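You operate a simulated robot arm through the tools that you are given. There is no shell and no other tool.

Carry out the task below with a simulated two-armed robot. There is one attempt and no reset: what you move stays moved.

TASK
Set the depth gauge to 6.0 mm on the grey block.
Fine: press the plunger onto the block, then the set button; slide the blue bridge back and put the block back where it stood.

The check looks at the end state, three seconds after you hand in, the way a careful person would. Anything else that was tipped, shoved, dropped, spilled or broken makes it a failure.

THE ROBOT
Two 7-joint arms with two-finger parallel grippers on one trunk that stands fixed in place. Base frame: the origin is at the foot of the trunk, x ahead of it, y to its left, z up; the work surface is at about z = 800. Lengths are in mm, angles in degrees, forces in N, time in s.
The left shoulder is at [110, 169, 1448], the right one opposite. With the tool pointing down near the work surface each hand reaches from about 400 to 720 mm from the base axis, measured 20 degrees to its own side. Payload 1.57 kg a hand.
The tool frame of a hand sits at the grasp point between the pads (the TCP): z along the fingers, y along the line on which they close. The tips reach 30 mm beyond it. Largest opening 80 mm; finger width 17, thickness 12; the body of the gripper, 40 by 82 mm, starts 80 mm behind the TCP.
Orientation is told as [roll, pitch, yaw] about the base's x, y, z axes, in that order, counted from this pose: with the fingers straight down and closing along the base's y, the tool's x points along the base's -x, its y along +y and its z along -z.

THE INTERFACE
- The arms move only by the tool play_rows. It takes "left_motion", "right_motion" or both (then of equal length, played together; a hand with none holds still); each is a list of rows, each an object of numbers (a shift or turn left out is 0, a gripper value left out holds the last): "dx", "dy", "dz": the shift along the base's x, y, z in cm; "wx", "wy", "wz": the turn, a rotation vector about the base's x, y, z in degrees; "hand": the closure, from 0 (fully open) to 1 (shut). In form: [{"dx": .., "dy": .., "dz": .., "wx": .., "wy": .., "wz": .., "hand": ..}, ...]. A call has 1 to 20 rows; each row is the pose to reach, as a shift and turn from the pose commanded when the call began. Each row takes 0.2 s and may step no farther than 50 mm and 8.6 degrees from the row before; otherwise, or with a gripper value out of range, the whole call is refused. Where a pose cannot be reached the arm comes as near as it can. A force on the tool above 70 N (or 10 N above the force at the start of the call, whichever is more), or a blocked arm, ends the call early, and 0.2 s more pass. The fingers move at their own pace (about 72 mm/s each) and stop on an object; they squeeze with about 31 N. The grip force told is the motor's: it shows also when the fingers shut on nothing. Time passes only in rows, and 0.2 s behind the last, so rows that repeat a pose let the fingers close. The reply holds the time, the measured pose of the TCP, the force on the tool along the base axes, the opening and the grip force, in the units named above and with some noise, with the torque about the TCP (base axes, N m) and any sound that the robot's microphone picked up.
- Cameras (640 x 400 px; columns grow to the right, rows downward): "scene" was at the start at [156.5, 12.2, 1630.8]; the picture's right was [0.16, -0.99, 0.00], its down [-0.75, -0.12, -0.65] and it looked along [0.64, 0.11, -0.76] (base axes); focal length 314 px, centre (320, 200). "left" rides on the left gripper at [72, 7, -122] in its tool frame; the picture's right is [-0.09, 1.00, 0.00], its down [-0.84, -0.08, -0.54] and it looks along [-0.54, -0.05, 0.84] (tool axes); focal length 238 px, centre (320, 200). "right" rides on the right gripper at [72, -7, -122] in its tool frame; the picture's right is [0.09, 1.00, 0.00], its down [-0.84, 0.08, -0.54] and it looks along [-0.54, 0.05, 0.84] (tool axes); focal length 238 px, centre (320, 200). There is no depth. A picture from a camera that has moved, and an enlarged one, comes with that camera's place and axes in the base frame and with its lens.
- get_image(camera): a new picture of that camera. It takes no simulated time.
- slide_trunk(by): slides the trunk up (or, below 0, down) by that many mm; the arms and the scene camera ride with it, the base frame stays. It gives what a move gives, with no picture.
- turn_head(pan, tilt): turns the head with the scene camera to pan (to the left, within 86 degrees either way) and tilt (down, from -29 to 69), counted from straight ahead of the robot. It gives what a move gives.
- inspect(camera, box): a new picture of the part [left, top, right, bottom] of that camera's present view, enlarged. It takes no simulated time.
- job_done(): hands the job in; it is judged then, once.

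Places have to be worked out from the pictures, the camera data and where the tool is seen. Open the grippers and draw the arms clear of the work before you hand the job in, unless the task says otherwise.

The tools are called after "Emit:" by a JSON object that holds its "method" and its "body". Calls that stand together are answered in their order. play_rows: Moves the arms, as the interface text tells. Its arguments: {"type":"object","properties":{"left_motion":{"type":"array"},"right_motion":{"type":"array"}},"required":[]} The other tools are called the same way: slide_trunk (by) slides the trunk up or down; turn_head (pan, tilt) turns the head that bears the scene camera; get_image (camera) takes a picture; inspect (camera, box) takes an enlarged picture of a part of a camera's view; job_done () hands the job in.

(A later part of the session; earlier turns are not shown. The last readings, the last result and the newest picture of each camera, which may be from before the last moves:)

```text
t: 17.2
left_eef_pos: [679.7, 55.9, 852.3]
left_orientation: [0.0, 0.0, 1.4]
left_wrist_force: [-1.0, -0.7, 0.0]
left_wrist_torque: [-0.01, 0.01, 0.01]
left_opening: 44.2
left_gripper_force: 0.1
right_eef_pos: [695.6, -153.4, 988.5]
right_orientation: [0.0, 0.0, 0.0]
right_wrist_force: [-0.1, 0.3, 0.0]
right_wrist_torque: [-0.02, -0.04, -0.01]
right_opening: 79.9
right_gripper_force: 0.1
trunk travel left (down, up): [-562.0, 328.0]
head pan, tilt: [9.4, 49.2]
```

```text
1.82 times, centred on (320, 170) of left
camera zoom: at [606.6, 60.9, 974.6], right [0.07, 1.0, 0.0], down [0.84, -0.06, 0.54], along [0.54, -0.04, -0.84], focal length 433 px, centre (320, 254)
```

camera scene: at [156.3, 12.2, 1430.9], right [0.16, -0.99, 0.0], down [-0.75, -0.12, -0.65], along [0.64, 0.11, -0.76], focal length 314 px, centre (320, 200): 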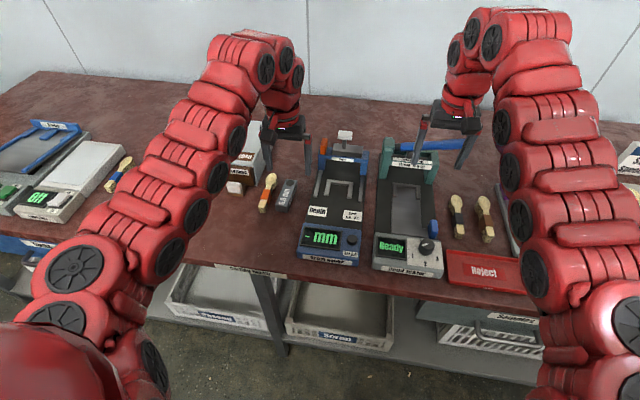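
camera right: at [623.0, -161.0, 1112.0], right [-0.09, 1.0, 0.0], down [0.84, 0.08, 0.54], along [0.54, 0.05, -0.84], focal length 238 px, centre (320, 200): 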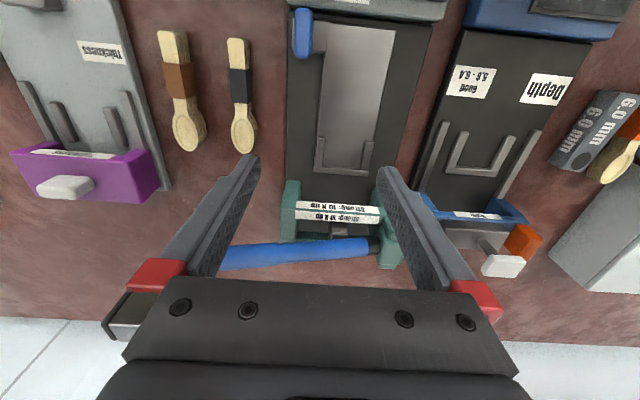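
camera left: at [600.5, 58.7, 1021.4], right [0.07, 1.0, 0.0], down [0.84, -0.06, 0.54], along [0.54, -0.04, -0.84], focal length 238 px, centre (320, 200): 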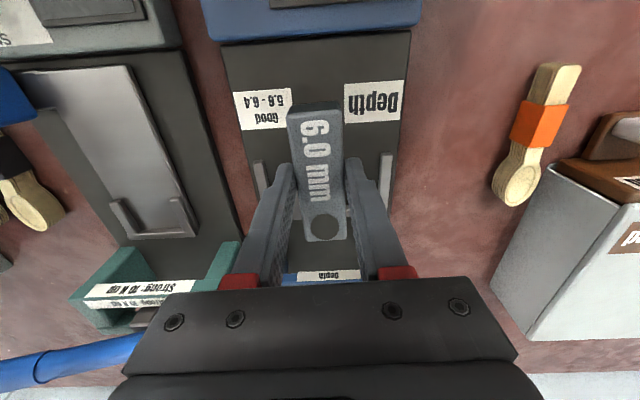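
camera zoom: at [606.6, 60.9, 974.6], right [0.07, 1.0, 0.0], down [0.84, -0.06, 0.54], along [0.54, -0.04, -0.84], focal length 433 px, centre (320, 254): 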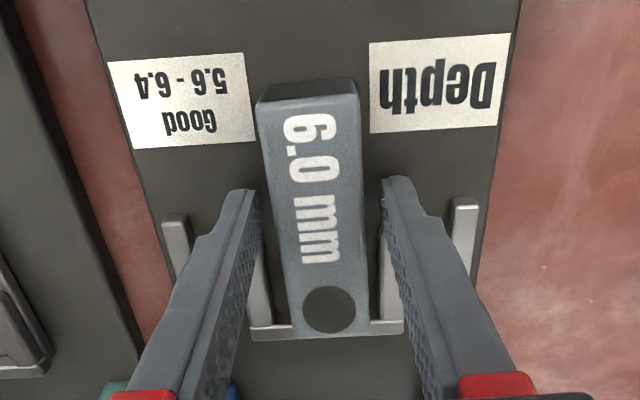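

The block sits flat on the bed (bed z≈818, block top ≈843) centred in the U, its far end about 8 mm short of the back wall. I'll raise the left hand clear and study the bridge, tab and plunger before sliding.

Emit:
{"method": "play_rows", "body": {"left_motion": [{"dz": 1.5, "hand": 0.4}, {"dz": 4, "hand": 0.3}, {"dx": -1, "dz": 7, "hand": 0}, {"dx": -2, "dz": 10, "hand": 0}]}}

Emit:
{"method": "get_image", "body": {"camera": "left"}}

Emit:
{"method": "inspect", "body": {"camera": "left", "box": [220, 100, 420, 290]}}

Emit:
{"method": "inspect", "body": {"camera": "scene", "box": [290, 110, 390, 210]}}

Emit:
{"method": "inspect", "body": {"camera": "right", "box": [400, 60, 600, 300]}}

```text
t: 18.2
left_eef_pos: [660.4, 55.2, 952.0]
left_orientation: [0.0, 0.0, 1.5]
left_wrist_force: [-0.6, 0.1, -0.9]
left_wrist_torque: [-0.04, 0.0, 0.0]
left_opening: 80.0
left_gripper_force: 0.1
right_eef_pos: [695.1, -153.5, 988.5]
right_orientation: [-0.1, 0.0, -0.1]
right_wrist_force: [-0.5, 0.3, -0.4]
right_wrist_torque: [0.0, 0.02, 0.0]
right_opening: 79.9
right_gripper_force: 0.0
trunk travel left (down, up): [-562.0, 328.0]
head pan, tilt: [9.4, 49.2]
```

```text
taken
camera left: at [587.8, 60.3, 1074.7], right [0.07, 1.0, 0.0], down [0.84, -0.06, 0.54], along [0.54, -0.04, -0.84], focal length 238 px, centre (320, 200)
```

left: 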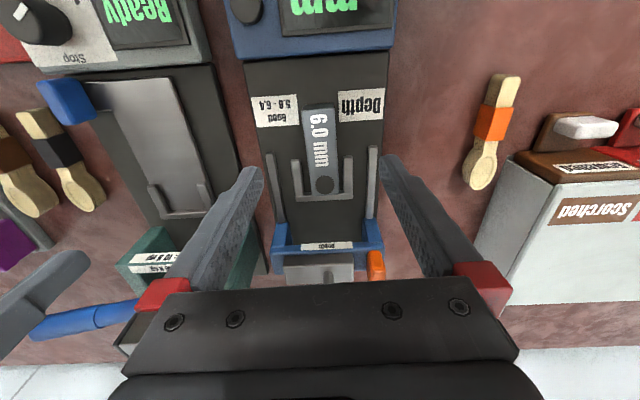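

```text
2.11 times, centred on (320, 195) of left
camera zoom: at [587.8, 60.3, 1074.7], right [0.07, 1.0, 0.0], down [0.84, -0.06, 0.54], along [0.54, -0.04, -0.84], focal length 502 px, centre (320, 210)
```

zoom: 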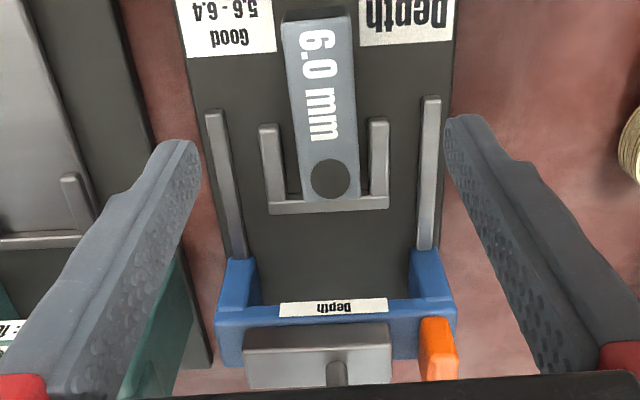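

```text
4.00 times, centred on (340, 160) of scene
camera zoom: at [156.0, 12.0, 1430.9], right [0.16, -0.99, 0.0], down [-0.75, -0.12, -0.65], along [0.64, 0.11, -0.76], focal length 1254 px, centre (240, 360)
```

zoom: 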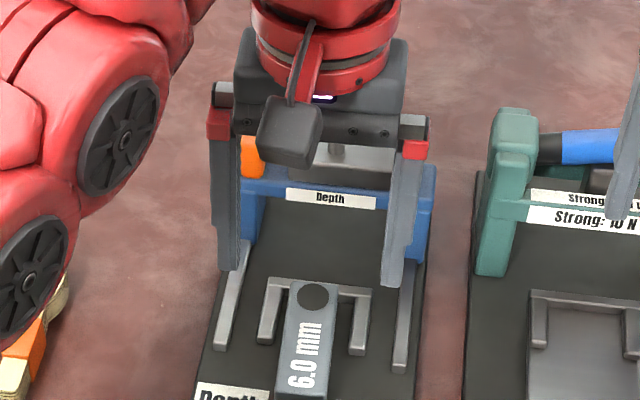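

```text
1.67 times, centred on (500, 180) of right
camera zoom: at [622.7, -161.3, 1112.2], right [-0.09, 1.0, 0.0], down [0.84, 0.08, 0.54], along [0.54, 0.05, -0.84], focal length 397 px, centre (20, 233)
```

zoom: 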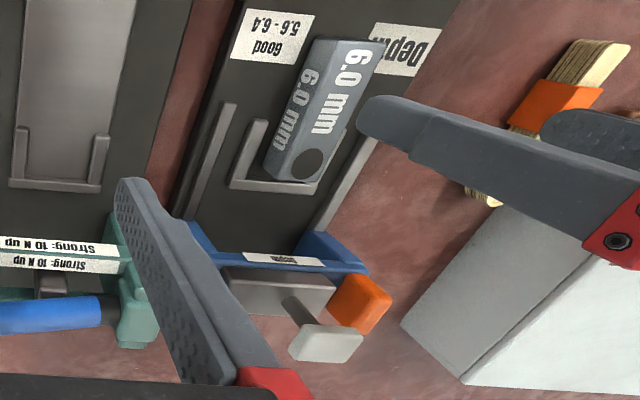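

Geometry is now consistent: U centre y≈55.1, back wall inner face x≈740, dimple at (719, 57). I'll move the left hand so its camera sees the orange tab and the bridge's back well.

Emit:
{"method": "play_rows", "body": {"left_motion": [{"dx": -0.5, "dy": 2, "dz": 0.5, "wz": -1.5}, {"dx": -1, "dy": 4.5, "dz": 1, "wz": -1.5}, {"dx": -1, "dy": 4.5, "dz": 1, "wz": -1.5}]}}

Emit:
{"method": "inspect", "body": {"camera": "left", "box": [200, 160, 400, 300]}}

Emit:
{"method": "inspect", "body": {"camera": "scene", "box": [300, 110, 380, 190]}}

```text
t: 19.0
left_eef_pos: [650.0, 101.1, 960.7]
left_orientation: [0.0, 0.0, 0.0]
left_wrist_force: [-0.7, 0.0, 1.1]
left_wrist_torque: [0.0, 0.03, 0.02]
left_opening: 80.2
left_gripper_force: 0.1
right_eef_pos: [694.3, -154.5, 988.3]
right_orientation: [0.0, 0.1, -0.1]
right_wrist_force: [0.7, 1.0, -0.1]
right_wrist_torque: [0.03, -0.01, 0.0]
right_opening: 80.0
right_gripper_force: 0.0
trunk travel left (down, up): [-562.0, 328.0]
head pan, tilt: [9.4, 49.2]
```

```text
2.86 times, centred on (300, 230) of left
camera zoom: at [578.3, 107.0, 1083.7], right [0.09, 1.0, 0.0], down [0.84, -0.08, 0.54], along [0.54, -0.05, -0.84], focal length 681 px, centre (377, 114)
```

zoom: 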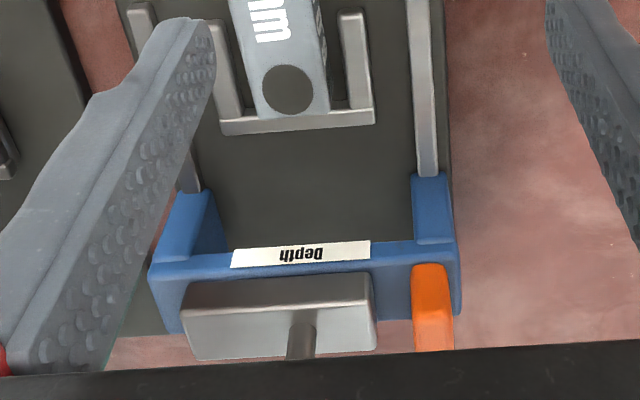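

```text
5.00 times, centred on (340, 150) of scene
camera zoom: at [156.7, 11.6, 1430.8], right [0.16, -0.99, 0.0], down [-0.75, -0.12, -0.65], along [0.64, 0.11, -0.76], focal length 1568 px, centre (220, 450)
```

zoom: 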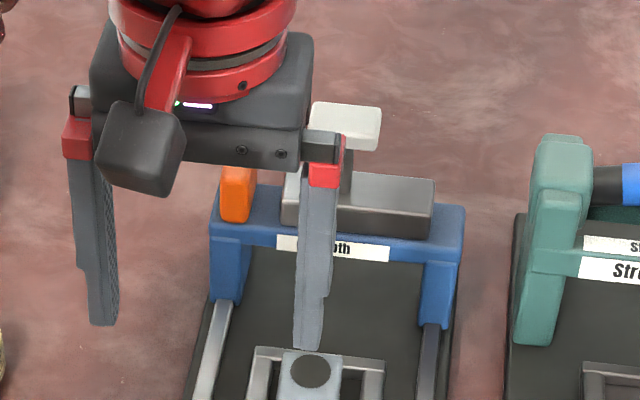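

The tab is about 17 mm wide (y 102–119), spans z≈867–917, standing well above the housing (top ≈888), so I can grip it from above with the fingers closing along y. I'll fly high to above it with a ~36 mm opening.

Emit:
{"method": "play_rows", "body": {"left_motion": [{"dz": 2, "dy": 0.5, "hand": 0.3}, {"dx": 3.5, "dy": 1, "dz": 3, "hand": 0.55}, {"dx": 7, "dy": 1, "dz": 3, "hand": 0.55}, {"dx": 11, "dy": 1.1, "dz": 3, "hand": 0.55}, {"dx": 14, "dy": 1.1, "dz": 3, "hand": 0.55}, {"dx": 15.2, "dy": 1.1, "dz": 3, "hand": 0.55}, {"dx": 15.2, "dy": 1.1, "dz": 3, "hand": 0.55}]}}

Emit:
{"method": "get_image", "body": {"camera": "left"}}

Emit:
{"method": "inspect", "body": {"camera": "scene", "box": [280, 80, 400, 200]}}

Emit:
{"method": "inspect", "body": {"camera": "right", "box": [400, 60, 640, 300]}}

```text
t: 20.6
left_eef_pos: [714.3, 120.7, 988.7]
left_orientation: [0.0, 0.2, 0.0]
left_wrist_force: [-0.1, 1.0, -0.4]
left_wrist_torque: [0.0, 0.0, 0.0]
left_opening: 36.3
left_gripper_force: 0.1
left hand out of reach, approached as far as the arm can: row 3, 4, 5, 6, 7
right_eef_pos: [695.9, -153.8, 989.7]
right_orientation: [-0.1, -0.1, -0.1]
right_wrist_force: [0.4, -0.6, 1.1]
right_wrist_torque: [0.02, 0.02, 0.03]
right_opening: 79.8
right_gripper_force: 0.1
trunk travel left (down, up): [-562.0, 328.0]
head pan, tilt: [9.4, 49.2]
```

```text
taken
camera left: at [641.6, 127.3, 1110.1], right [0.09, 1.0, 0.0], down [0.84, -0.08, 0.54], along [0.54, -0.05, -0.84], focal length 238 px, centre (320, 200)
```

left: 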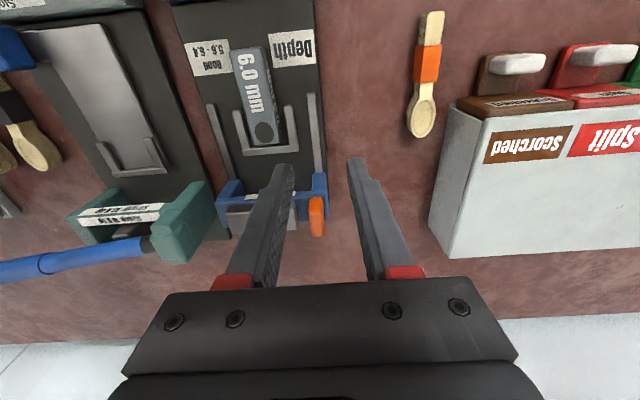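

```text
3.33 times, centred on (340, 140) of scene
camera zoom: at [156.6, 11.7, 1430.8], right [0.16, -0.99, 0.0], down [-0.75, -0.12, -0.65], along [0.64, 0.11, -0.76], focal length 1045 px, centre (253, 400)
```

zoom: 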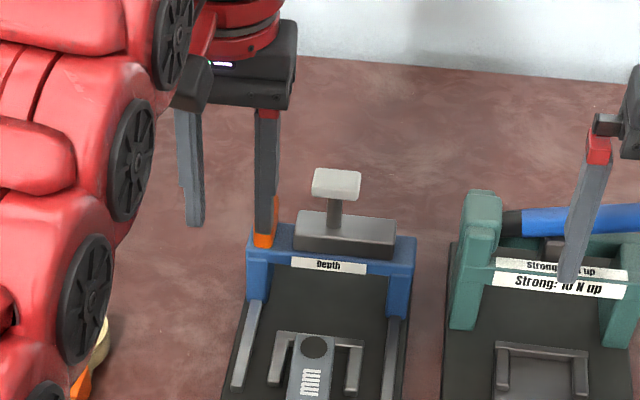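

```text
1.67 times, centred on (520, 180) of right
camera zoom: at [623.2, -161.4, 1111.8], right [-0.09, 1.0, 0.0], down [0.84, 0.08, 0.54], along [0.54, 0.05, -0.84], focal length 397 px, centre (-13, 233)
```

zoom: 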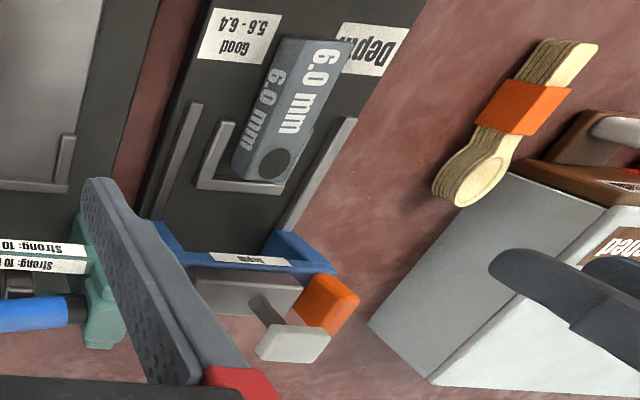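

The arm's vertical-tool reach ends at about x≈714 here; tilting the hand forward (tips forward) brings the wrist back and gives the missing reach. I'll tilt −24° about y in place and then advance at a safe height.

Emit:
{"method": "play_rows", "body": {"left_motion": [{"wy": -8}, {"wy": -16, "dx": 1}, {"wy": -24, "dx": 3}, {"wy": -24, "dx": 6, "dy": -0.5}, {"wy": -24, "dx": 7.9, "dy": -1.0}, {"wy": -24, "dx": 7.9, "dy": -1.0}]}}

Emit:
{"method": "get_image", "body": {"camera": "left"}}

Emit:
{"method": "inspect", "body": {"camera": "scene", "box": [280, 80, 400, 200]}}

Emit:
{"method": "inspect", "body": {"camera": "right", "box": [400, 60, 640, 300]}}

```text
t: 22.0
left_eef_pos: [793.1, 109.6, 990.0]
left_orientation: [0.1, -24.0, 0.0]
left_wrist_force: [0.4, 0.3, -0.5]
left_wrist_torque: [0.06, -0.01, -0.02]
left_opening: 35.9
left_gripper_force: 0.0
right_eef_pos: [695.9, -151.7, 989.7]
right_orientation: [0.0, 0.0, -0.1]
right_wrist_force: [-0.2, 0.4, -0.6]
right_wrist_torque: [-0.01, 0.0, -0.02]
right_opening: 80.1
right_gripper_force: 0.0
trunk travel left (down, up): [-562.0, 328.0]
head pan, tilt: [9.4, 49.2]
```

```text
taken
camera left: at [677.0, 115.6, 1072.4], right [0.08, 1.0, 0.04], down [0.54, -0.08, 0.84], along [0.84, -0.05, -0.55], focal length 238 px, centre (320, 200)
```

left: 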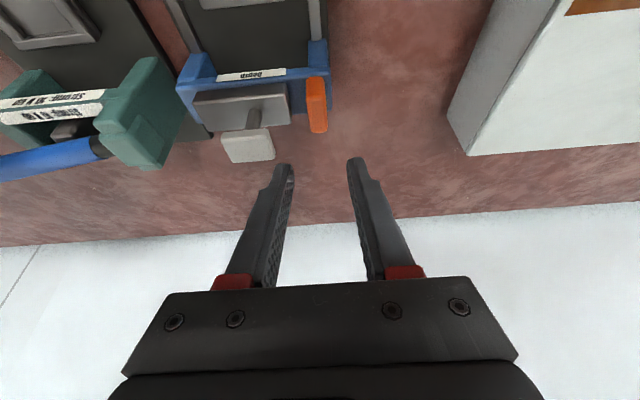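

```text
3.33 times, centred on (340, 140) of scene
camera zoom: at [156.3, 12.9, 1430.8], right [0.16, -0.99, 0.0], down [-0.75, -0.12, -0.65], along [0.64, 0.11, -0.76], focal length 1045 px, centre (253, 400)
```

zoom: 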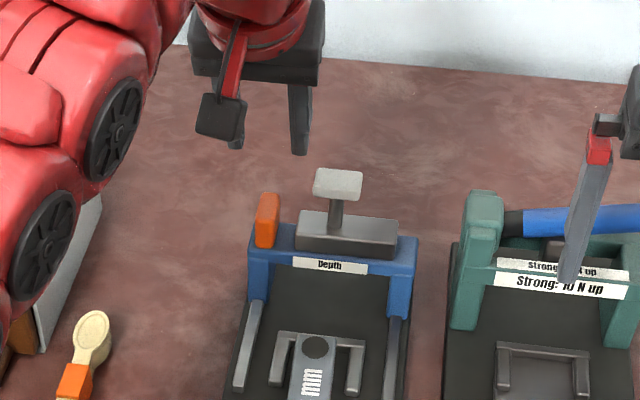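

```text
1.67 times, centred on (520, 180) of right
camera zoom: at [623.0, -160.3, 1112.1], right [-0.09, 1.0, 0.0], down [0.84, 0.08, 0.54], along [0.54, 0.05, -0.84], focal length 397 px, centre (-13, 233)
```

zoom: 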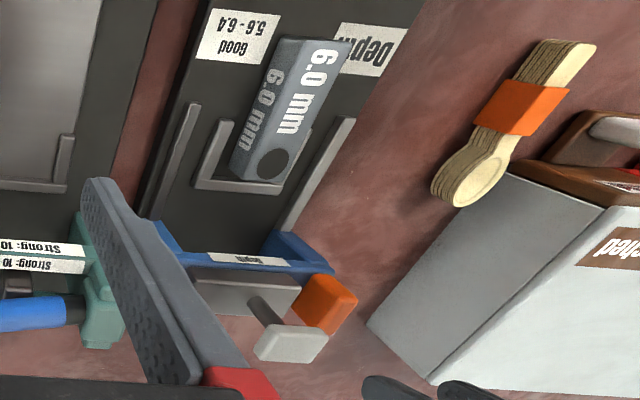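

The tilted hand reaches (793, 110, 990). I'll enlarge the tab region in the left view to fix its place.

Emit:
{"method": "inspect", "body": {"camera": "left", "box": [160, 20, 360, 180]}}

Emit:
{"method": "inspect", "body": {"camera": "scene", "box": [315, 120, 375, 170]}}

```text
2.50 times, centred on (260, 100) of left
camera zoom: at [677.0, 115.6, 1072.4], right [0.08, 1.0, 0.04], down [0.54, -0.08, 0.84], along [0.84, -0.05, -0.55], focal length 596 px, centre (470, 450)
```

zoom: 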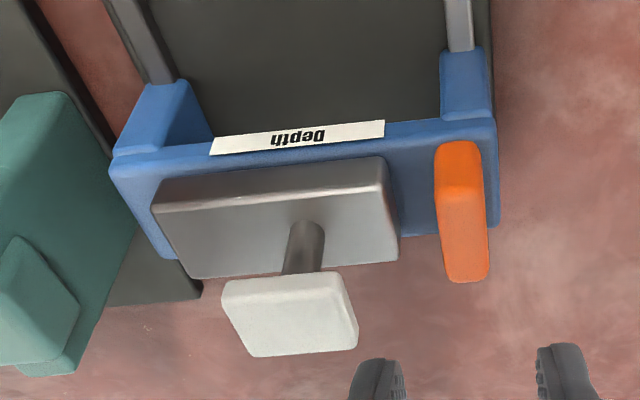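

```text
8.00 times, centred on (345, 145) of scene
camera zoom: at [156.3, 12.9, 1430.8], right [0.16, -0.99, 0.0], down [-0.75, -0.12, -0.65], along [0.64, 0.11, -0.76], focal length 2508 px, centre (120, 640)
```

zoom: 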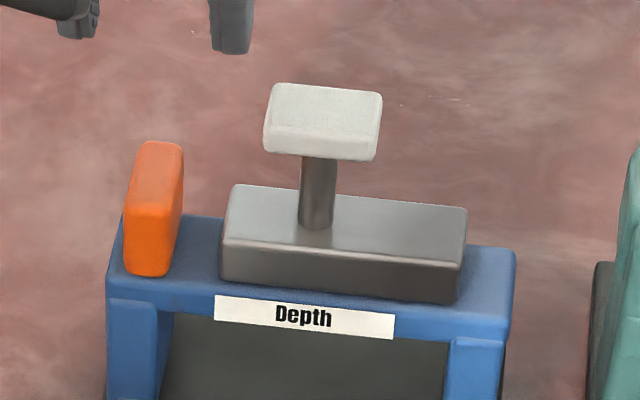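

Now precise: tab is x 788–822, y 101–118, z 875–908; housing top z≈887 with its edge at y≈84; cap top z≈942. I'll narrow to 30 mm opening and descend so the tips end at z≈891 beside the tab.

Emit:
{"method": "play_rows", "body": {"left_motion": [{"dx": 0.1, "dy": 0.05, "dz": -2, "wy": 0, "hand": 0.625}, {"dx": 0.2, "dy": 0.1, "dz": -4.5, "hand": 0.625}, {"dx": 0.2, "dy": 0.1, "dz": -6.2, "hand": 0.625}, {"dx": 0.2, "dy": 0.1, "dz": -6.2, "hand": 0.625}]}}

Emit:
{"method": "inspect", "body": {"camera": "left", "box": [180, 60, 420, 260]}}

Emit:
{"method": "inspect", "body": {"camera": "scene", "box": [310, 110, 380, 170]}}

```text
t: 23.0
left_eef_pos: [794.2, 109.6, 925.8]
left_orientation: [0.0, -24.1, 0.0]
left_wrist_force: [-0.3, -0.4, 0.9]
left_wrist_torque: [0.01, 0.01, 0.02]
left_opening: 29.9
left_gripper_force: 0.1
right_eef_pos: [695.0, -153.1, 988.5]
right_orientation: [0.1, 0.1, -0.2]
right_wrist_force: [-0.4, 0.5, -0.5]
right_wrist_torque: [-0.02, 0.03, 0.02]
right_opening: 79.9
right_gripper_force: 0.0
trunk travel left (down, up): [-562.0, 328.0]
head pan, tilt: [9.4, 49.2]
```

```text
2.00 times, centred on (300, 160) of left
camera zoom: at [678.8, 115.9, 1009.6], right [0.08, 1.0, 0.04], down [0.54, -0.08, 0.84], along [0.83, -0.05, -0.55], focal length 477 px, centre (360, 280)
```

zoom: 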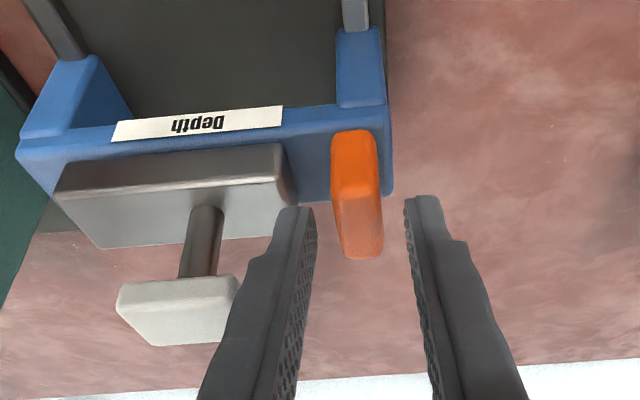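

```text
6.67 times, centred on (345, 140) of scene
camera zoom: at [156.3, 12.1, 1430.9], right [0.16, -0.99, 0.0], down [-0.75, -0.12, -0.65], along [0.64, 0.11, -0.76], focal length 2090 px, centre (153, 600)
```

zoom: 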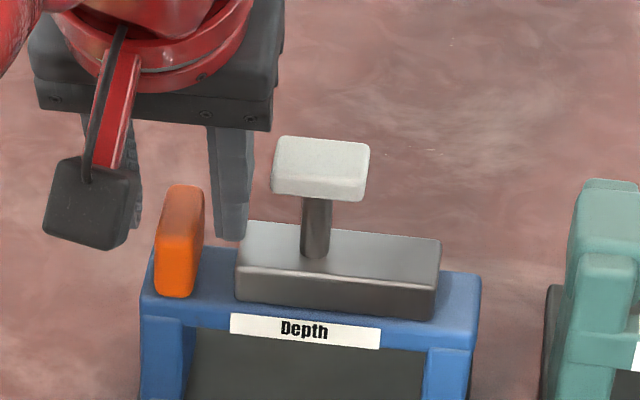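

Tips at z≈900 with the tab midway between them. I'll go down 9 mm more and close on the tab.

Emit:
{"method": "play_rows", "body": {"left_motion": [{"dz": -0.9}, {"dz": -0.9}, {"dz": -0.9, "hand": 0.8}, {"dz": -0.9, "hand": 1}, {"dz": -0.9, "hand": 1}, {"dz": -0.9, "hand": 1}]}}

Emit:
{"method": "inspect", "body": {"camera": "left", "box": [180, 60, 420, 260]}}

Emit:
{"method": "inspect", "body": {"camera": "scene", "box": [310, 110, 380, 170]}}

```text
t: 24.4
left_eef_pos: [792.0, 106.7, 923.5]
left_orientation: [0.0, -24.4, -0.1]
left_wrist_force: [2.6, -12.0, 43.3]
left_wrist_torque: [-1.41, -0.67, 0.04]
left_opening: 21.8
left_gripper_force: 30.7
right_eef_pos: [691.4, -156.8, 992.5]
right_orientation: [0.1, -0.3, -0.1]
right_wrist_force: [0.4, 0.6, -0.8]
right_wrist_torque: [0.0, -0.02, 0.02]
right_opening: 80.0
right_gripper_force: 0.1
trunk travel left (down, up): [-562.0, 328.0]
head pan, tilt: [9.4, 49.2]
```

```text
2.00 times, centred on (300, 160) of left
camera zoom: at [675.2, 112.7, 1005.8], right [0.09, 1.0, 0.04], down [0.54, -0.08, 0.84], along [0.84, -0.05, -0.54], focal length 477 px, centre (360, 280)
```

zoom: 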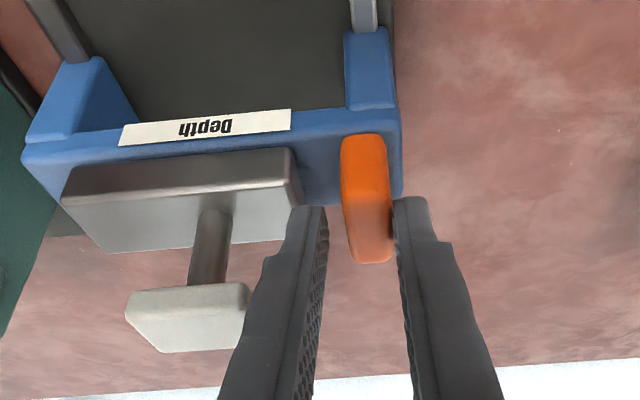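

```text
6.67 times, centred on (345, 140) of scene
camera zoom: at [150.3, 9.3, 1431.8], right [0.16, -0.99, 0.0], down [-0.74, -0.12, -0.66], along [0.65, 0.11, -0.75], focal length 2090 px, centre (153, 600)
```

zoom: 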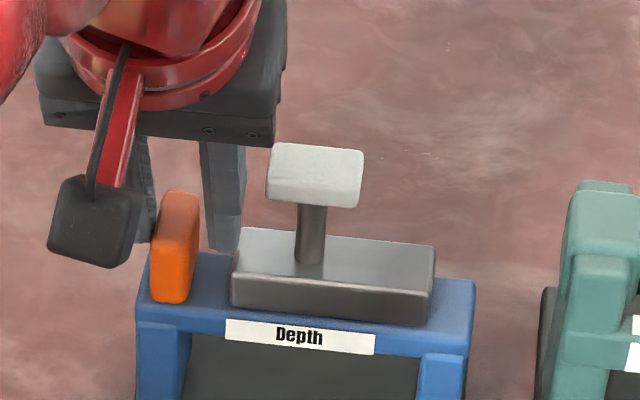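

The −y fingertip landed on the housing top (it is nearer z≈896), pushing the hand up and aside with 43 N. I'll open slightly, raise 10 mm to relieve it, and look again.

Emit:
{"method": "play_rows", "body": {"left_motion": [{"dz": 0.2, "hand": 0.66}, {"dz": 0.6, "hand": 0.625}, {"dz": 1.0, "hand": 0.625}, {"dz": 1.0, "hand": 0.625}]}}

Emit:
{"method": "inspect", "body": {"camera": "left", "box": [180, 60, 420, 260]}}

Emit:
{"method": "inspect", "body": {"camera": "scene", "box": [290, 100, 410, 240]}}

```text
t: 25.4
left_eef_pos: [792.8, 109.3, 927.4]
left_orientation: [0.1, -23.8, 0.0]
left_wrist_force: [0.5, 1.1, 0.0]
left_wrist_torque: [0.0, -0.01, -0.01]
left_opening: 30.0
left_gripper_force: 0.1
right_eef_pos: [695.6, -153.1, 988.9]
right_orientation: [0.0, 0.0, -0.1]
right_wrist_force: [0.7, 0.1, -0.3]
right_wrist_torque: [-0.03, 0.0, -0.02]
right_opening: 79.8
right_gripper_force: 0.0
trunk travel left (down, up): [-562.0, 328.0]
head pan, tilt: [9.4, 49.2]
```

```text
2.00 times, centred on (300, 160) of left
camera zoom: at [677.6, 116.5, 1010.2], right [0.08, 1.0, 0.04], down [0.55, -0.08, 0.83], along [0.83, -0.05, -0.55], focal length 477 px, centre (360, 280)
```

zoom: 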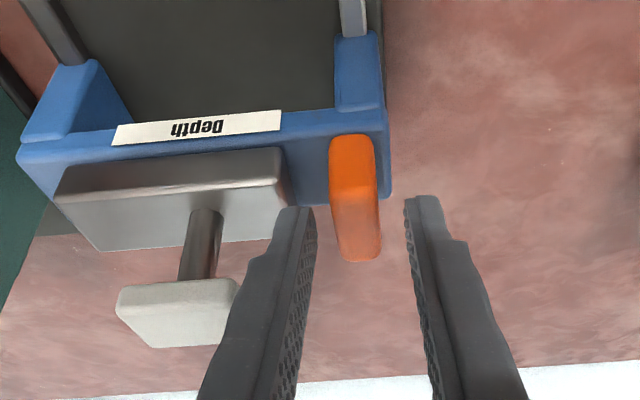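

```text
2.86 times, centred on (350, 170) of scene
camera zoom: at [156.3, 12.3, 1430.5], right [0.16, -0.99, 0.0], down [-0.75, -0.12, -0.65], along [0.64, 0.11, -0.76], focal length 896 px, centre (234, 286)
```

zoom: 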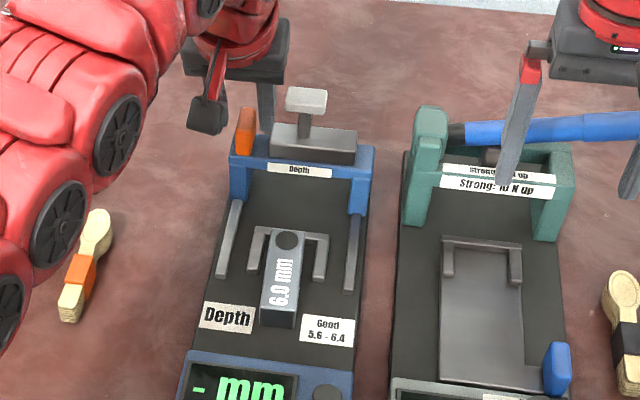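

Relieved, nothing was displaced. Tips are now just above the housing; I'll shift 1.5 mm toward −y and close on the tab at this height.

Emit:
{"method": "play_rows", "body": {"left_motion": [{"dy": -0.15, "hand": 0.7}, {"dy": -0.15, "hand": 0.85}, {"dy": -0.15, "hand": 1}, {"dy": -0.15, "hand": 1}, {"dy": -0.15, "hand": 1}]}}

Emit:
{"method": "inspect", "body": {"camera": "left", "box": [180, 60, 420, 260]}}

```text
t: 26.6
left_eef_pos: [795.3, 108.7, 927.4]
left_orientation: [0.0, -23.8, 0.1]
left_wrist_force: [-2.3, 5.3, -3.6]
left_wrist_torque: [0.17, -0.07, 0.02]
left_opening: 15.5
left_gripper_force: 31.2
right_eef_pos: [695.6, -152.7, 988.3]
right_orientation: [0.0, 0.0, -0.2]
right_wrist_force: [0.8, -0.2, -0.2]
right_wrist_torque: [0.03, 0.0, 0.0]
right_opening: 79.9
right_gripper_force: 0.1
trunk travel left (down, up): [-562.0, 328.0]
head pan, tilt: [9.4, 49.2]
```

```text
2.00 times, centred on (300, 160) of left
camera zoom: at [678.3, 115.4, 1010.5], right [0.08, 1.0, 0.04], down [0.55, -0.08, 0.83], along [0.83, -0.05, -0.55], focal length 477 px, centre (360, 280)
```

zoom: 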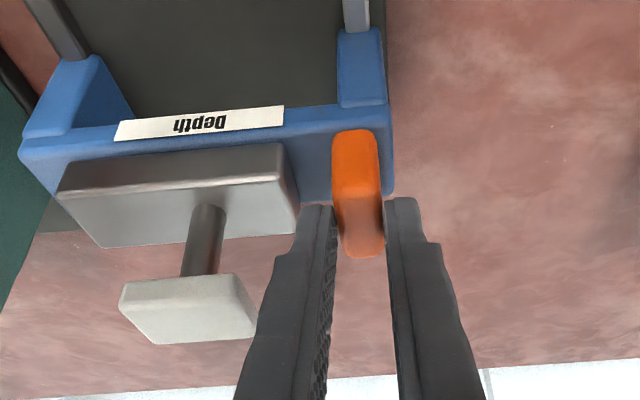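

The tab is gripped (15.5 mm). I'll pull the bridge toward the robot 40 mm slowly and check forces and view.

Emit:
{"method": "play_rows", "body": {"left_motion": [{"dx": -0.7}, {"dx": -1.5}, {"dx": -2.3}, {"dx": -3.1}, {"dx": -4.0}, {"dx": -4.0}]}}

Emit:
{"method": "inspect", "body": {"camera": "scene", "box": [290, 100, 410, 240]}}

Emit:
{"method": "inspect", "body": {"camera": "left", "box": [160, 20, 420, 260]}}

```text
t: 28.0
left_eef_pos: [754.4, 109.0, 927.0]
left_orientation: [-0.1, -24.1, 0.0]
left_wrist_force: [0.6, 4.5, -3.1]
left_wrist_torque: [0.09, 0.39, 0.03]
left_opening: 15.9
left_gripper_force: 31.2
right_eef_pos: [695.5, -153.1, 988.4]
right_orientation: [-0.1, 0.0, -0.1]
right_wrist_force: [-0.3, 0.5, 0.2]
right_wrist_torque: [-0.02, 0.0, 0.0]
right_opening: 79.8
right_gripper_force: 0.1
trunk travel left (down, up): [-562.0, 328.0]
head pan, tilt: [9.4, 49.2]
```

```text
2.86 times, centred on (350, 170) of scene
camera zoom: at [157.0, 12.9, 1430.7], right [0.16, -0.99, 0.0], down [-0.75, -0.12, -0.65], along [0.64, 0.11, -0.76], focal length 896 px, centre (234, 286)
```

zoom: 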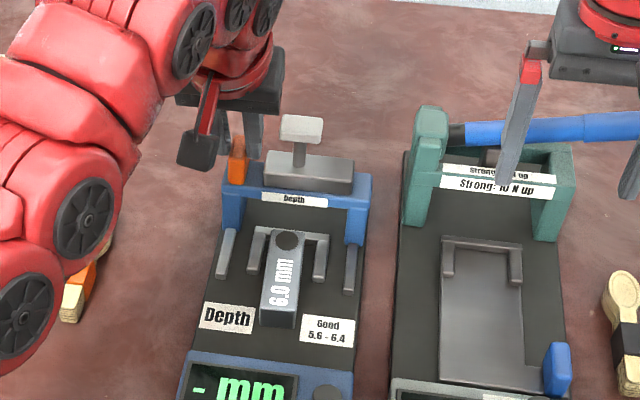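

```text
1.67 times, centred on (290, 140) of left
camera zoom: at [638.5, 115.6, 1010.5], right [0.08, 1.0, 0.04], down [0.54, -0.08, 0.84], along [0.83, -0.05, -0.55], focal length 397 px, centre (370, 300)
```

zoom: 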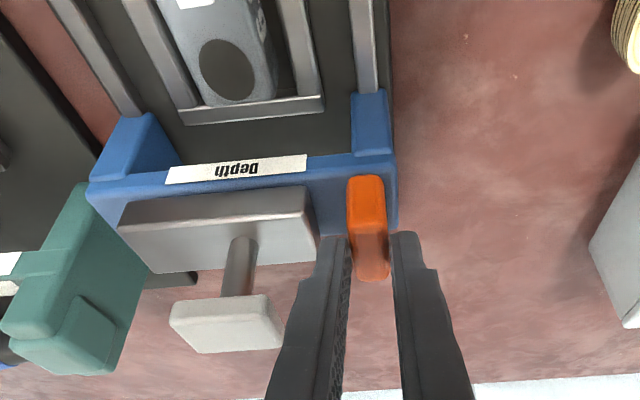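

The bridge follows smoothly with little force. I'll pull another 30 mm.

Emit:
{"method": "play_rows", "body": {"left_motion": [{"dx": -0.6}, {"dx": -1.2}, {"dx": -1.8}, {"dx": -2.4}, {"dx": -3.0}, {"dx": -3.0}]}}

Emit:
{"method": "inspect", "body": {"camera": "scene", "box": [290, 100, 410, 240]}}

Emit:
{"method": "inspect", "body": {"camera": "right", "box": [400, 40, 640, 280]}}

```text
t: 29.4
left_eef_pos: [724.3, 109.2, 928.2]
left_orientation: [0.0, -23.9, 0.1]
left_wrist_force: [-1.0, 7.2, -4.3]
left_wrist_torque: [0.13, 0.23, 0.05]
left_opening: 15.8
left_gripper_force: 31.4
right_eef_pos: [694.5, -151.8, 989.2]
right_orientation: [0.1, 0.1, -0.1]
right_wrist_force: [0.0, -0.1, -0.1]
right_wrist_torque: [0.02, 0.0, -0.01]
right_opening: 79.7
right_gripper_force: 0.0
trunk travel left (down, up): [-562.0, 328.0]
head pan, tilt: [9.4, 49.2]
```

```text
2.86 times, centred on (350, 170) of scene
camera zoom: at [157.0, 13.5, 1430.8], right [0.16, -0.99, 0.0], down [-0.75, -0.12, -0.65], along [0.64, 0.11, -0.76], focal length 896 px, centre (234, 286)
```

zoom: 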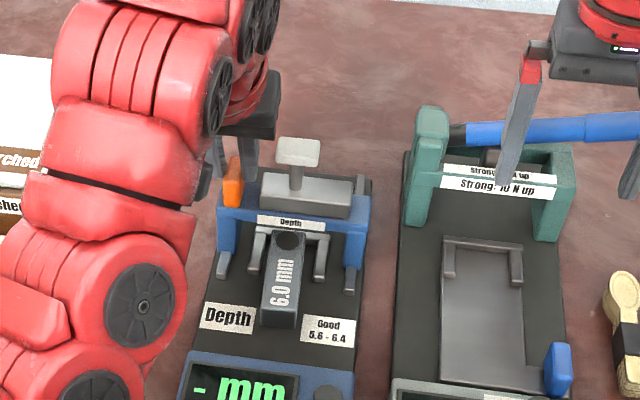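

```text
1.67 times, centred on (520, 160) of right
camera zoom: at [623.6, -159.8, 1111.8], right [-0.09, 1.0, 0.0], down [0.84, 0.08, 0.54], along [0.54, 0.05, -0.84], focal length 397 px, centre (-13, 267)
```

zoom: 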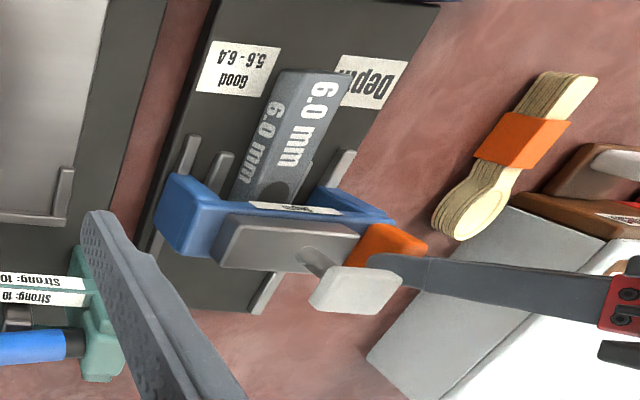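

Bridge moved 70 mm; plunger is estimated at x≈735, dimple at 719. I'll pull 10 mm more, gently, watching for a stop.

Emit:
{"method": "play_rows", "body": {"left_motion": [{"dx": -0.3}, {"dx": -0.6}, {"dx": -0.8}, {"dx": -1.0}, {"dx": -1.0}]}}

Emit:
{"method": "inspect", "body": {"camera": "scene", "box": [310, 130, 380, 210]}}

Emit:
{"method": "inspect", "body": {"camera": "right", "box": [440, 100, 600, 240]}}

```text
t: 30.6
left_eef_pos: [714.3, 109.9, 927.4]
left_orientation: [-0.2, -23.9, 0.1]
left_wrist_force: [0.4, 7.8, -9.0]
left_wrist_torque: [0.1, -0.78, 0.06]
left_opening: 16.2
left_gripper_force: 31.4
right_eef_pos: [695.5, -152.6, 988.2]
right_orientation: [0.0, 0.0, -0.2]
right_wrist_force: [-0.8, -0.1, 0.2]
right_wrist_torque: [0.0, 0.02, -0.03]
right_opening: 79.9
right_gripper_force: 0.0
trunk travel left (down, up): [-562.0, 328.0]
head pan, tilt: [9.4, 49.2]
```

```text
5.00 times, centred on (345, 170) of scene
camera zoom: at [157.6, 13.5, 1430.6], right [0.16, -0.99, 0.0], down [-0.75, -0.12, -0.65], along [0.64, 0.11, -0.76], focal length 1568 px, centre (195, 350)
```

zoom: 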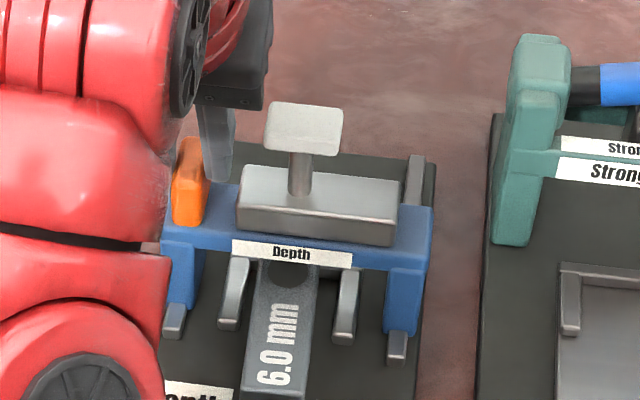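

```text
2.86 times, centred on (520, 170) of right
camera zoom: at [624.0, -159.9, 1111.6], right [-0.09, 1.0, 0.0], down [0.84, 0.08, 0.54], along [0.54, 0.05, -0.84], focal length 681 px, centre (-251, 286)
```

zoom: 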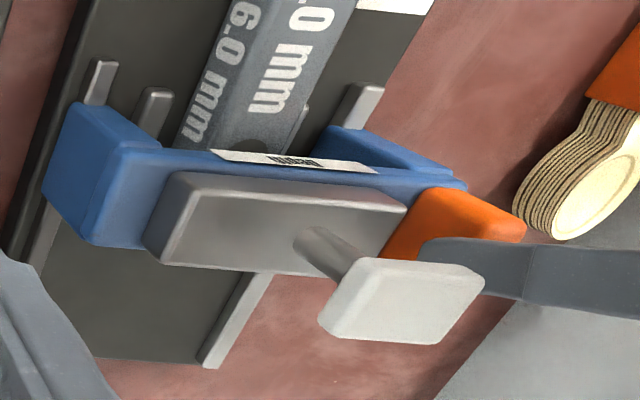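

The plunger should now be at x≈722 (it started at ≈802.5, moved 80); the dimple is at ≈719. I'll pull 3.5 mm more, then release the tab and rise clear.

Emit:
{"method": "play_rows", "body": {"left_motion": [{"dx": -0.2}, {"dx": -0.35}, {"dx": -0.35}, {"dx": -0.35, "hand": 0.8}, {"dx": -0.35, "hand": 0.65}, {"dx": -0.35, "hand": 0.65}, {"dx": -0.35, "dz": 2, "hand": 0.625}, {"dx": -0.35, "dz": 5, "hand": 0.625}, {"dx": -0.35, "dz": 7, "hand": 0.625}]}}

Emit:
{"method": "get_image", "body": {"camera": "left"}}

Emit:
{"method": "inspect", "body": {"camera": "scene", "box": [310, 130, 380, 210]}}

```text
t: 32.6
left_eef_pos: [709.8, 107.5, 998.9]
left_orientation: [-0.1, -24.0, 0.1]
left_wrist_force: [-0.1, 0.0, -0.1]
left_wrist_torque: [0.01, 0.02, -0.01]
left_opening: 29.9
left_gripper_force: 0.1
right_eef_pos: [696.0, -154.1, 989.7]
right_orientation: [0.0, -0.1, -0.2]
right_wrist_force: [-0.5, -1.0, 0.1]
right_wrist_torque: [0.02, 0.0, -0.04]
right_opening: 80.0
right_gripper_force: 0.0
trunk travel left (down, up): [-562.0, 328.0]
head pan, tilt: [9.4, 49.2]
```

```text
taken
camera left: at [594.5, 114.7, 1081.0], right [0.08, 1.0, 0.04], down [0.54, -0.08, 0.84], along [0.83, -0.05, -0.55], focal length 238 px, centre (320, 200)
```

left: 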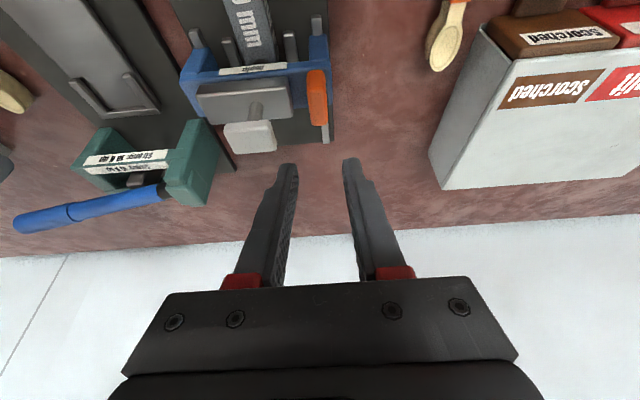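

```text
5.00 times, centred on (345, 170) of scene
camera zoom: at [156.4, 12.0, 1430.8], right [0.16, -0.99, 0.0], down [-0.75, -0.12, -0.65], along [0.64, 0.11, -0.76], focal length 1568 px, centre (195, 350)
```

zoom: 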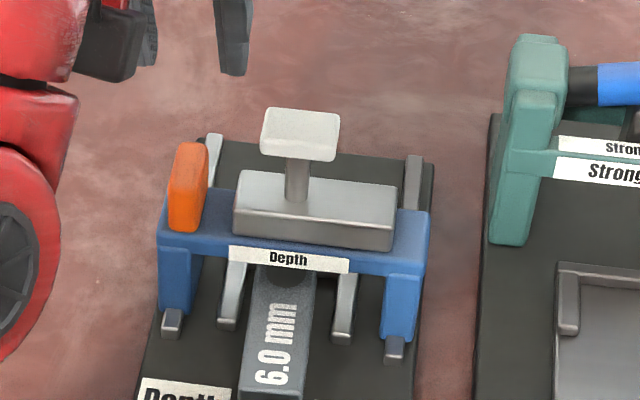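

The bridge sits with the plunger at ≈(718, 54), dimple ≈(719, 56–57), well within the dimple. I'll close the left fingers and bring them over the cap, reducing the tilt to −16°, tips still about 20 mm above it.

Emit:
{"method": "play_rows", "body": {"left_motion": [{"dy": -1, "dz": 0.5, "hand": 1}, {"dy": -3, "dz": 0.5, "wy": 4, "hand": 1}, {"dx": -0.05, "dy": -5.3, "dz": 0.5, "wy": 8, "hand": 1}, {"dx": -0.05, "dy": -5.3, "dz": 0.0, "wy": 8, "hand": 1}, {"dx": -0.05, "dy": -5.3, "dz": 0.0, "wy": 8, "hand": 1}]}}

Emit:
{"method": "inspect", "body": {"camera": "left", "box": [200, 60, 440, 260]}}

Emit:
{"method": "inspect", "body": {"camera": "scene", "box": [290, 90, 410, 270]}}

Emit:
{"method": "inspect", "body": {"camera": "right", "box": [400, 40, 640, 280]}}

```text
t: 33.8
left_eef_pos: [710.6, 56.4, 997.8]
left_orientation: [0.0, -16.0, 0.0]
left_wrist_force: [0.2, -0.3, 0.9]
left_wrist_torque: [-0.03, -0.01, -0.04]
left_opening: 0.0
left_gripper_force: 21.3
right_eef_pos: [696.1, -153.1, 989.5]
right_orientation: [0.1, 0.0, -0.2]
right_wrist_force: [0.6, 0.5, 0.2]
right_wrist_torque: [0.02, -0.01, 0.0]
right_opening: 79.6
right_gripper_force: 0.2
trunk travel left (down, up): [-562.0, 328.0]
head pan, tilt: [9.4, 49.2]
```

```text
2.00 times, centred on (320, 160) of left
camera zoom: at [606.7, 62.5, 1096.2], right [0.09, 1.0, 0.03], down [0.66, -0.08, 0.75], along [0.75, -0.05, -0.66], focal length 477 px, centre (320, 280)
```

zoom: 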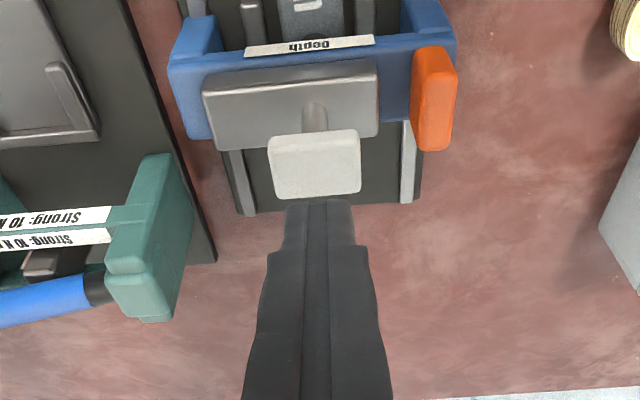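

```text
2.22 times, centred on (350, 180) of scene
camera zoom: at [156.5, 11.7, 1430.8], right [0.16, -0.99, 0.0], down [-0.75, -0.12, -0.65], along [0.64, 0.11, -0.76], focal length 697 px, centre (253, 244)
```

zoom: 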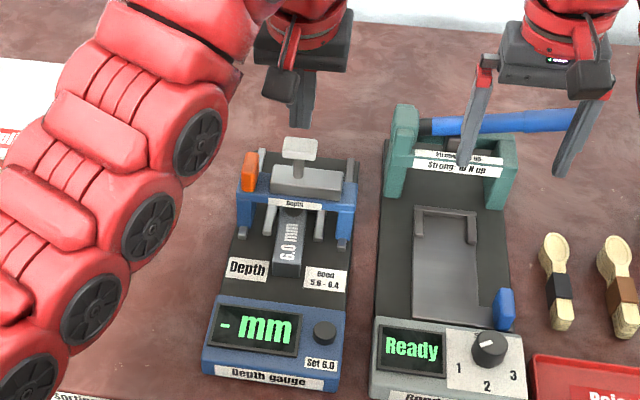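

```text
1.67 times, centred on (520, 160) of right
camera zoom: at [623.2, -161.5, 1111.8], right [-0.09, 1.0, 0.0], down [0.84, 0.08, 0.54], along [0.54, 0.05, -0.84], focal length 397 px, centre (-13, 267)
```

zoom: 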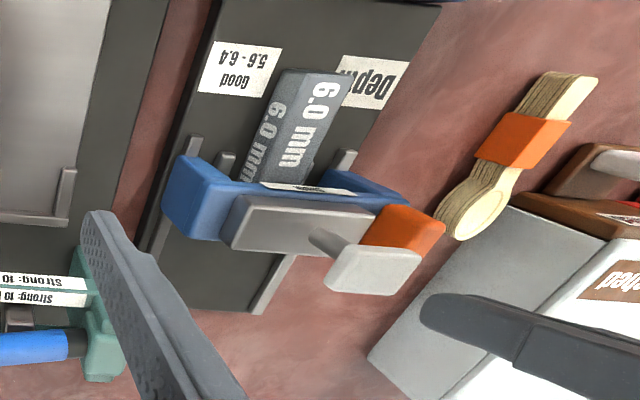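

Closed tips at ≈(718, 55.5, 970), right over the cap centre (≈(717, 55), top ≈945). I'll lower about 28 mm to make contact.

Emit:
{"method": "play_rows", "body": {"left_motion": [{"dz": -1}, {"dz": -2}, {"dz": -2.3}, {"dz": -2.6}, {"dz": -2.8}]}}

Emit:
{"method": "inspect", "body": {"camera": "scene", "box": [290, 90, 410, 270]}}

Emit:
{"method": "inspect", "body": {"camera": "right", "box": [440, 80, 600, 240]}}

```text
t: 35.0
left_eef_pos: [710.0, 56.4, 971.6]
left_orientation: [0.0, -16.0, 0.0]
left_wrist_force: [-0.6, -0.2, -0.1]
left_wrist_torque: [0.01, 0.01, -0.02]
left_opening: 0.0
left_gripper_force: 21.2
right_eef_pos: [695.6, -154.5, 989.4]
right_orientation: [0.1, 0.0, -0.1]
right_wrist_force: [-0.2, -0.3, 0.1]
right_wrist_torque: [-0.02, 0.02, -0.01]
right_opening: 79.9
right_gripper_force: 0.0
trunk travel left (down, up): [-562.0, 328.0]
head pan, tilt: [9.4, 49.2]
```

```text
2.22 times, centred on (350, 180) of scene
camera zoom: at [156.5, 12.1, 1430.8], right [0.16, -0.99, 0.0], down [-0.75, -0.12, -0.65], along [0.64, 0.11, -0.76], focal length 697 px, centre (253, 244)
```

zoom: 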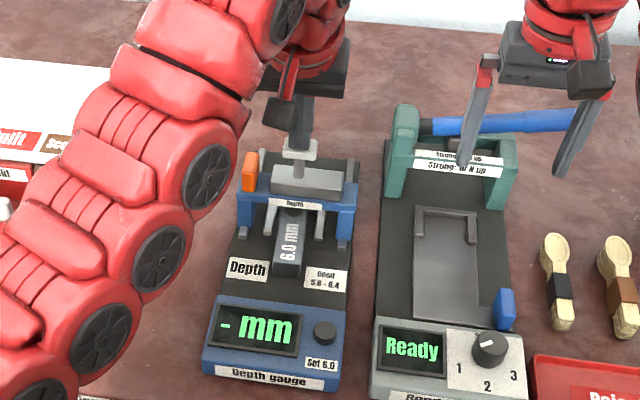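

```text
2.50 times, centred on (520, 160) of right
camera zoom: at [623.2, -161.0, 1111.9], right [-0.09, 1.0, 0.0], down [0.84, 0.08, 0.54], along [0.54, 0.05, -0.84], focal length 596 px, centre (-180, 300)
```

zoom: 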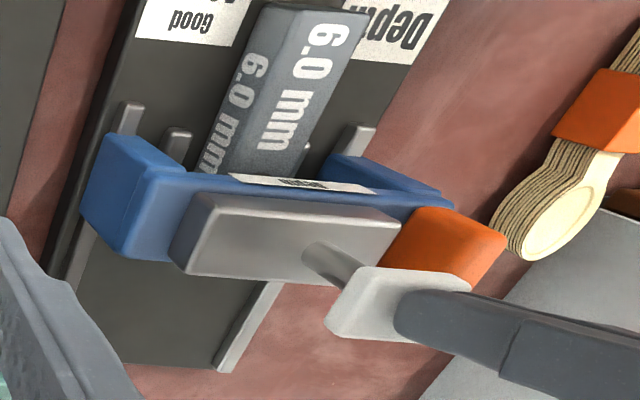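

Tips are at z≈943, at the cap, no force yet. I'll lower 12 mm more in small steps.

Emit:
{"method": "play_rows", "body": {"left_motion": [{"dz": -0.3}, {"dz": -0.6}, {"dz": -0.9}, {"dz": -1.2}]}}

Emit:
{"method": "inspect", "body": {"camera": "scene", "box": [290, 90, 410, 270]}}

Emit:
{"method": "inspect", "body": {"camera": "right", "box": [440, 80, 600, 240]}}

```text
t: 36.0
left_eef_pos: [710.1, 55.5, 958.6]
left_orientation: [0.0, -16.0, -0.1]
left_wrist_force: [-0.3, 0.6, 2.4]
left_wrist_torque: [0.04, -0.03, -0.03]
left_opening: 0.2
left_gripper_force: 20.9
right_eef_pos: [695.0, -154.0, 988.9]
right_orientation: [0.0, 0.0, 0.0]
right_wrist_force: [0.0, -0.1, 0.3]
right_wrist_torque: [0.04, 0.02, 0.0]
right_opening: 80.0
right_gripper_force: 0.1
trunk travel left (down, up): [-562.0, 328.0]
head pan, tilt: [9.4, 49.2]
```

```text
2.22 times, centred on (350, 180) of scene
camera zoom: at [156.3, 12.3, 1430.9], right [0.16, -0.99, 0.0], down [-0.75, -0.12, -0.65], along [0.64, 0.11, -0.76], focal length 697 px, centre (253, 244)
```

zoom: 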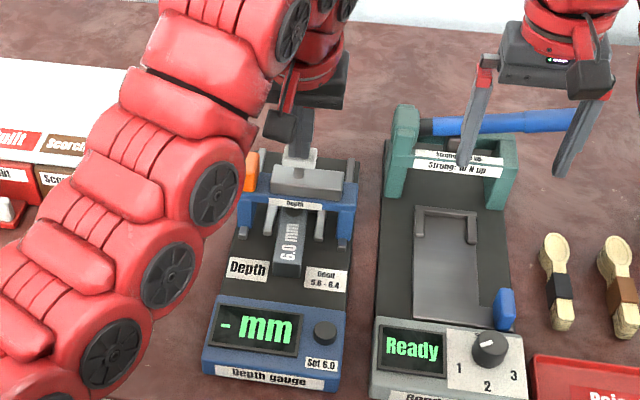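

```text
2.50 times, centred on (520, 160) of right
camera zoom: at [623.0, -160.9, 1112.0], right [-0.09, 1.0, 0.0], down [0.84, 0.08, 0.54], along [0.54, 0.05, -0.84], focal length 596 px, centre (-180, 300)
```

zoom: 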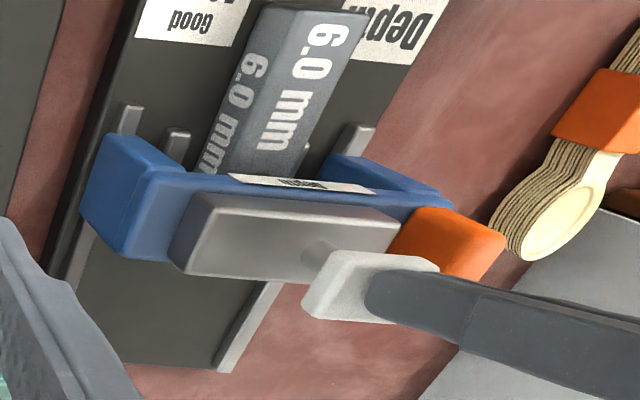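

The plunger goes down under about 2 N. I'll continue another 12 mm.

Emit:
{"method": "play_rows", "body": {"left_motion": [{"dz": -0.3}, {"dz": -0.6}, {"dz": -0.9}, {"dz": -1.2}]}}

Emit:
{"method": "inspect", "body": {"camera": "scene", "box": [290, 90, 410, 270]}}

Emit:
{"method": "inspect", "body": {"camera": "right", "box": [440, 80, 600, 240]}}

```text
t: 37.1
left_eef_pos: [712.7, 56.2, 956.8]
left_orientation: [-0.1, -17.8, 0.2]
left_wrist_force: [0.9, -0.1, 29.4]
left_wrist_torque: [-0.02, -0.05, -0.05]
left_opening: 0.0
left_gripper_force: 21.1
right_eef_pos: [692.0, -153.1, 990.2]
right_orientation: [-0.1, -0.2, -0.1]
right_wrist_force: [0.5, -0.7, -0.3]
right_wrist_torque: [-0.02, -0.03, -0.01]
right_opening: 79.9
right_gripper_force: 0.0
trunk travel left (down, up): [-562.0, 328.0]
head pan, tilt: [9.4, 49.2]
stopped in row 4 (left hand): the force on the tool passed its limit at 73 N (the readings are from after the stop); the commanded pose is now the measured one
```

```text
2.22 times, centred on (350, 180) of scene
camera zoom: at [152.2, 12.2, 1431.0], right [0.16, -0.99, 0.0], down [-0.75, -0.12, -0.66], along [0.65, 0.11, -0.76], focal length 697 px, centre (253, 244)
```

zoom: 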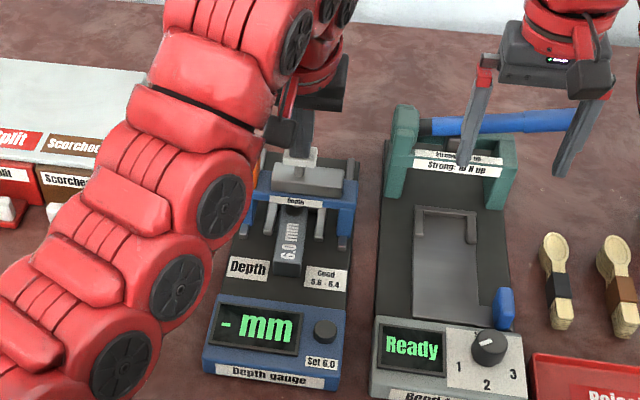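

```text
2.50 times, centred on (520, 160) of right
camera zoom: at [619.9, -161.0, 1113.8], right [-0.09, 1.0, 0.0], down [0.83, 0.08, 0.55], along [0.54, 0.05, -0.84], focal length 596 px, centre (-180, 300)
```

zoom: 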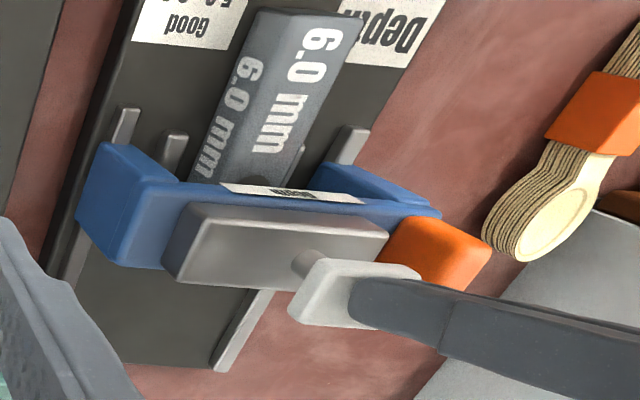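

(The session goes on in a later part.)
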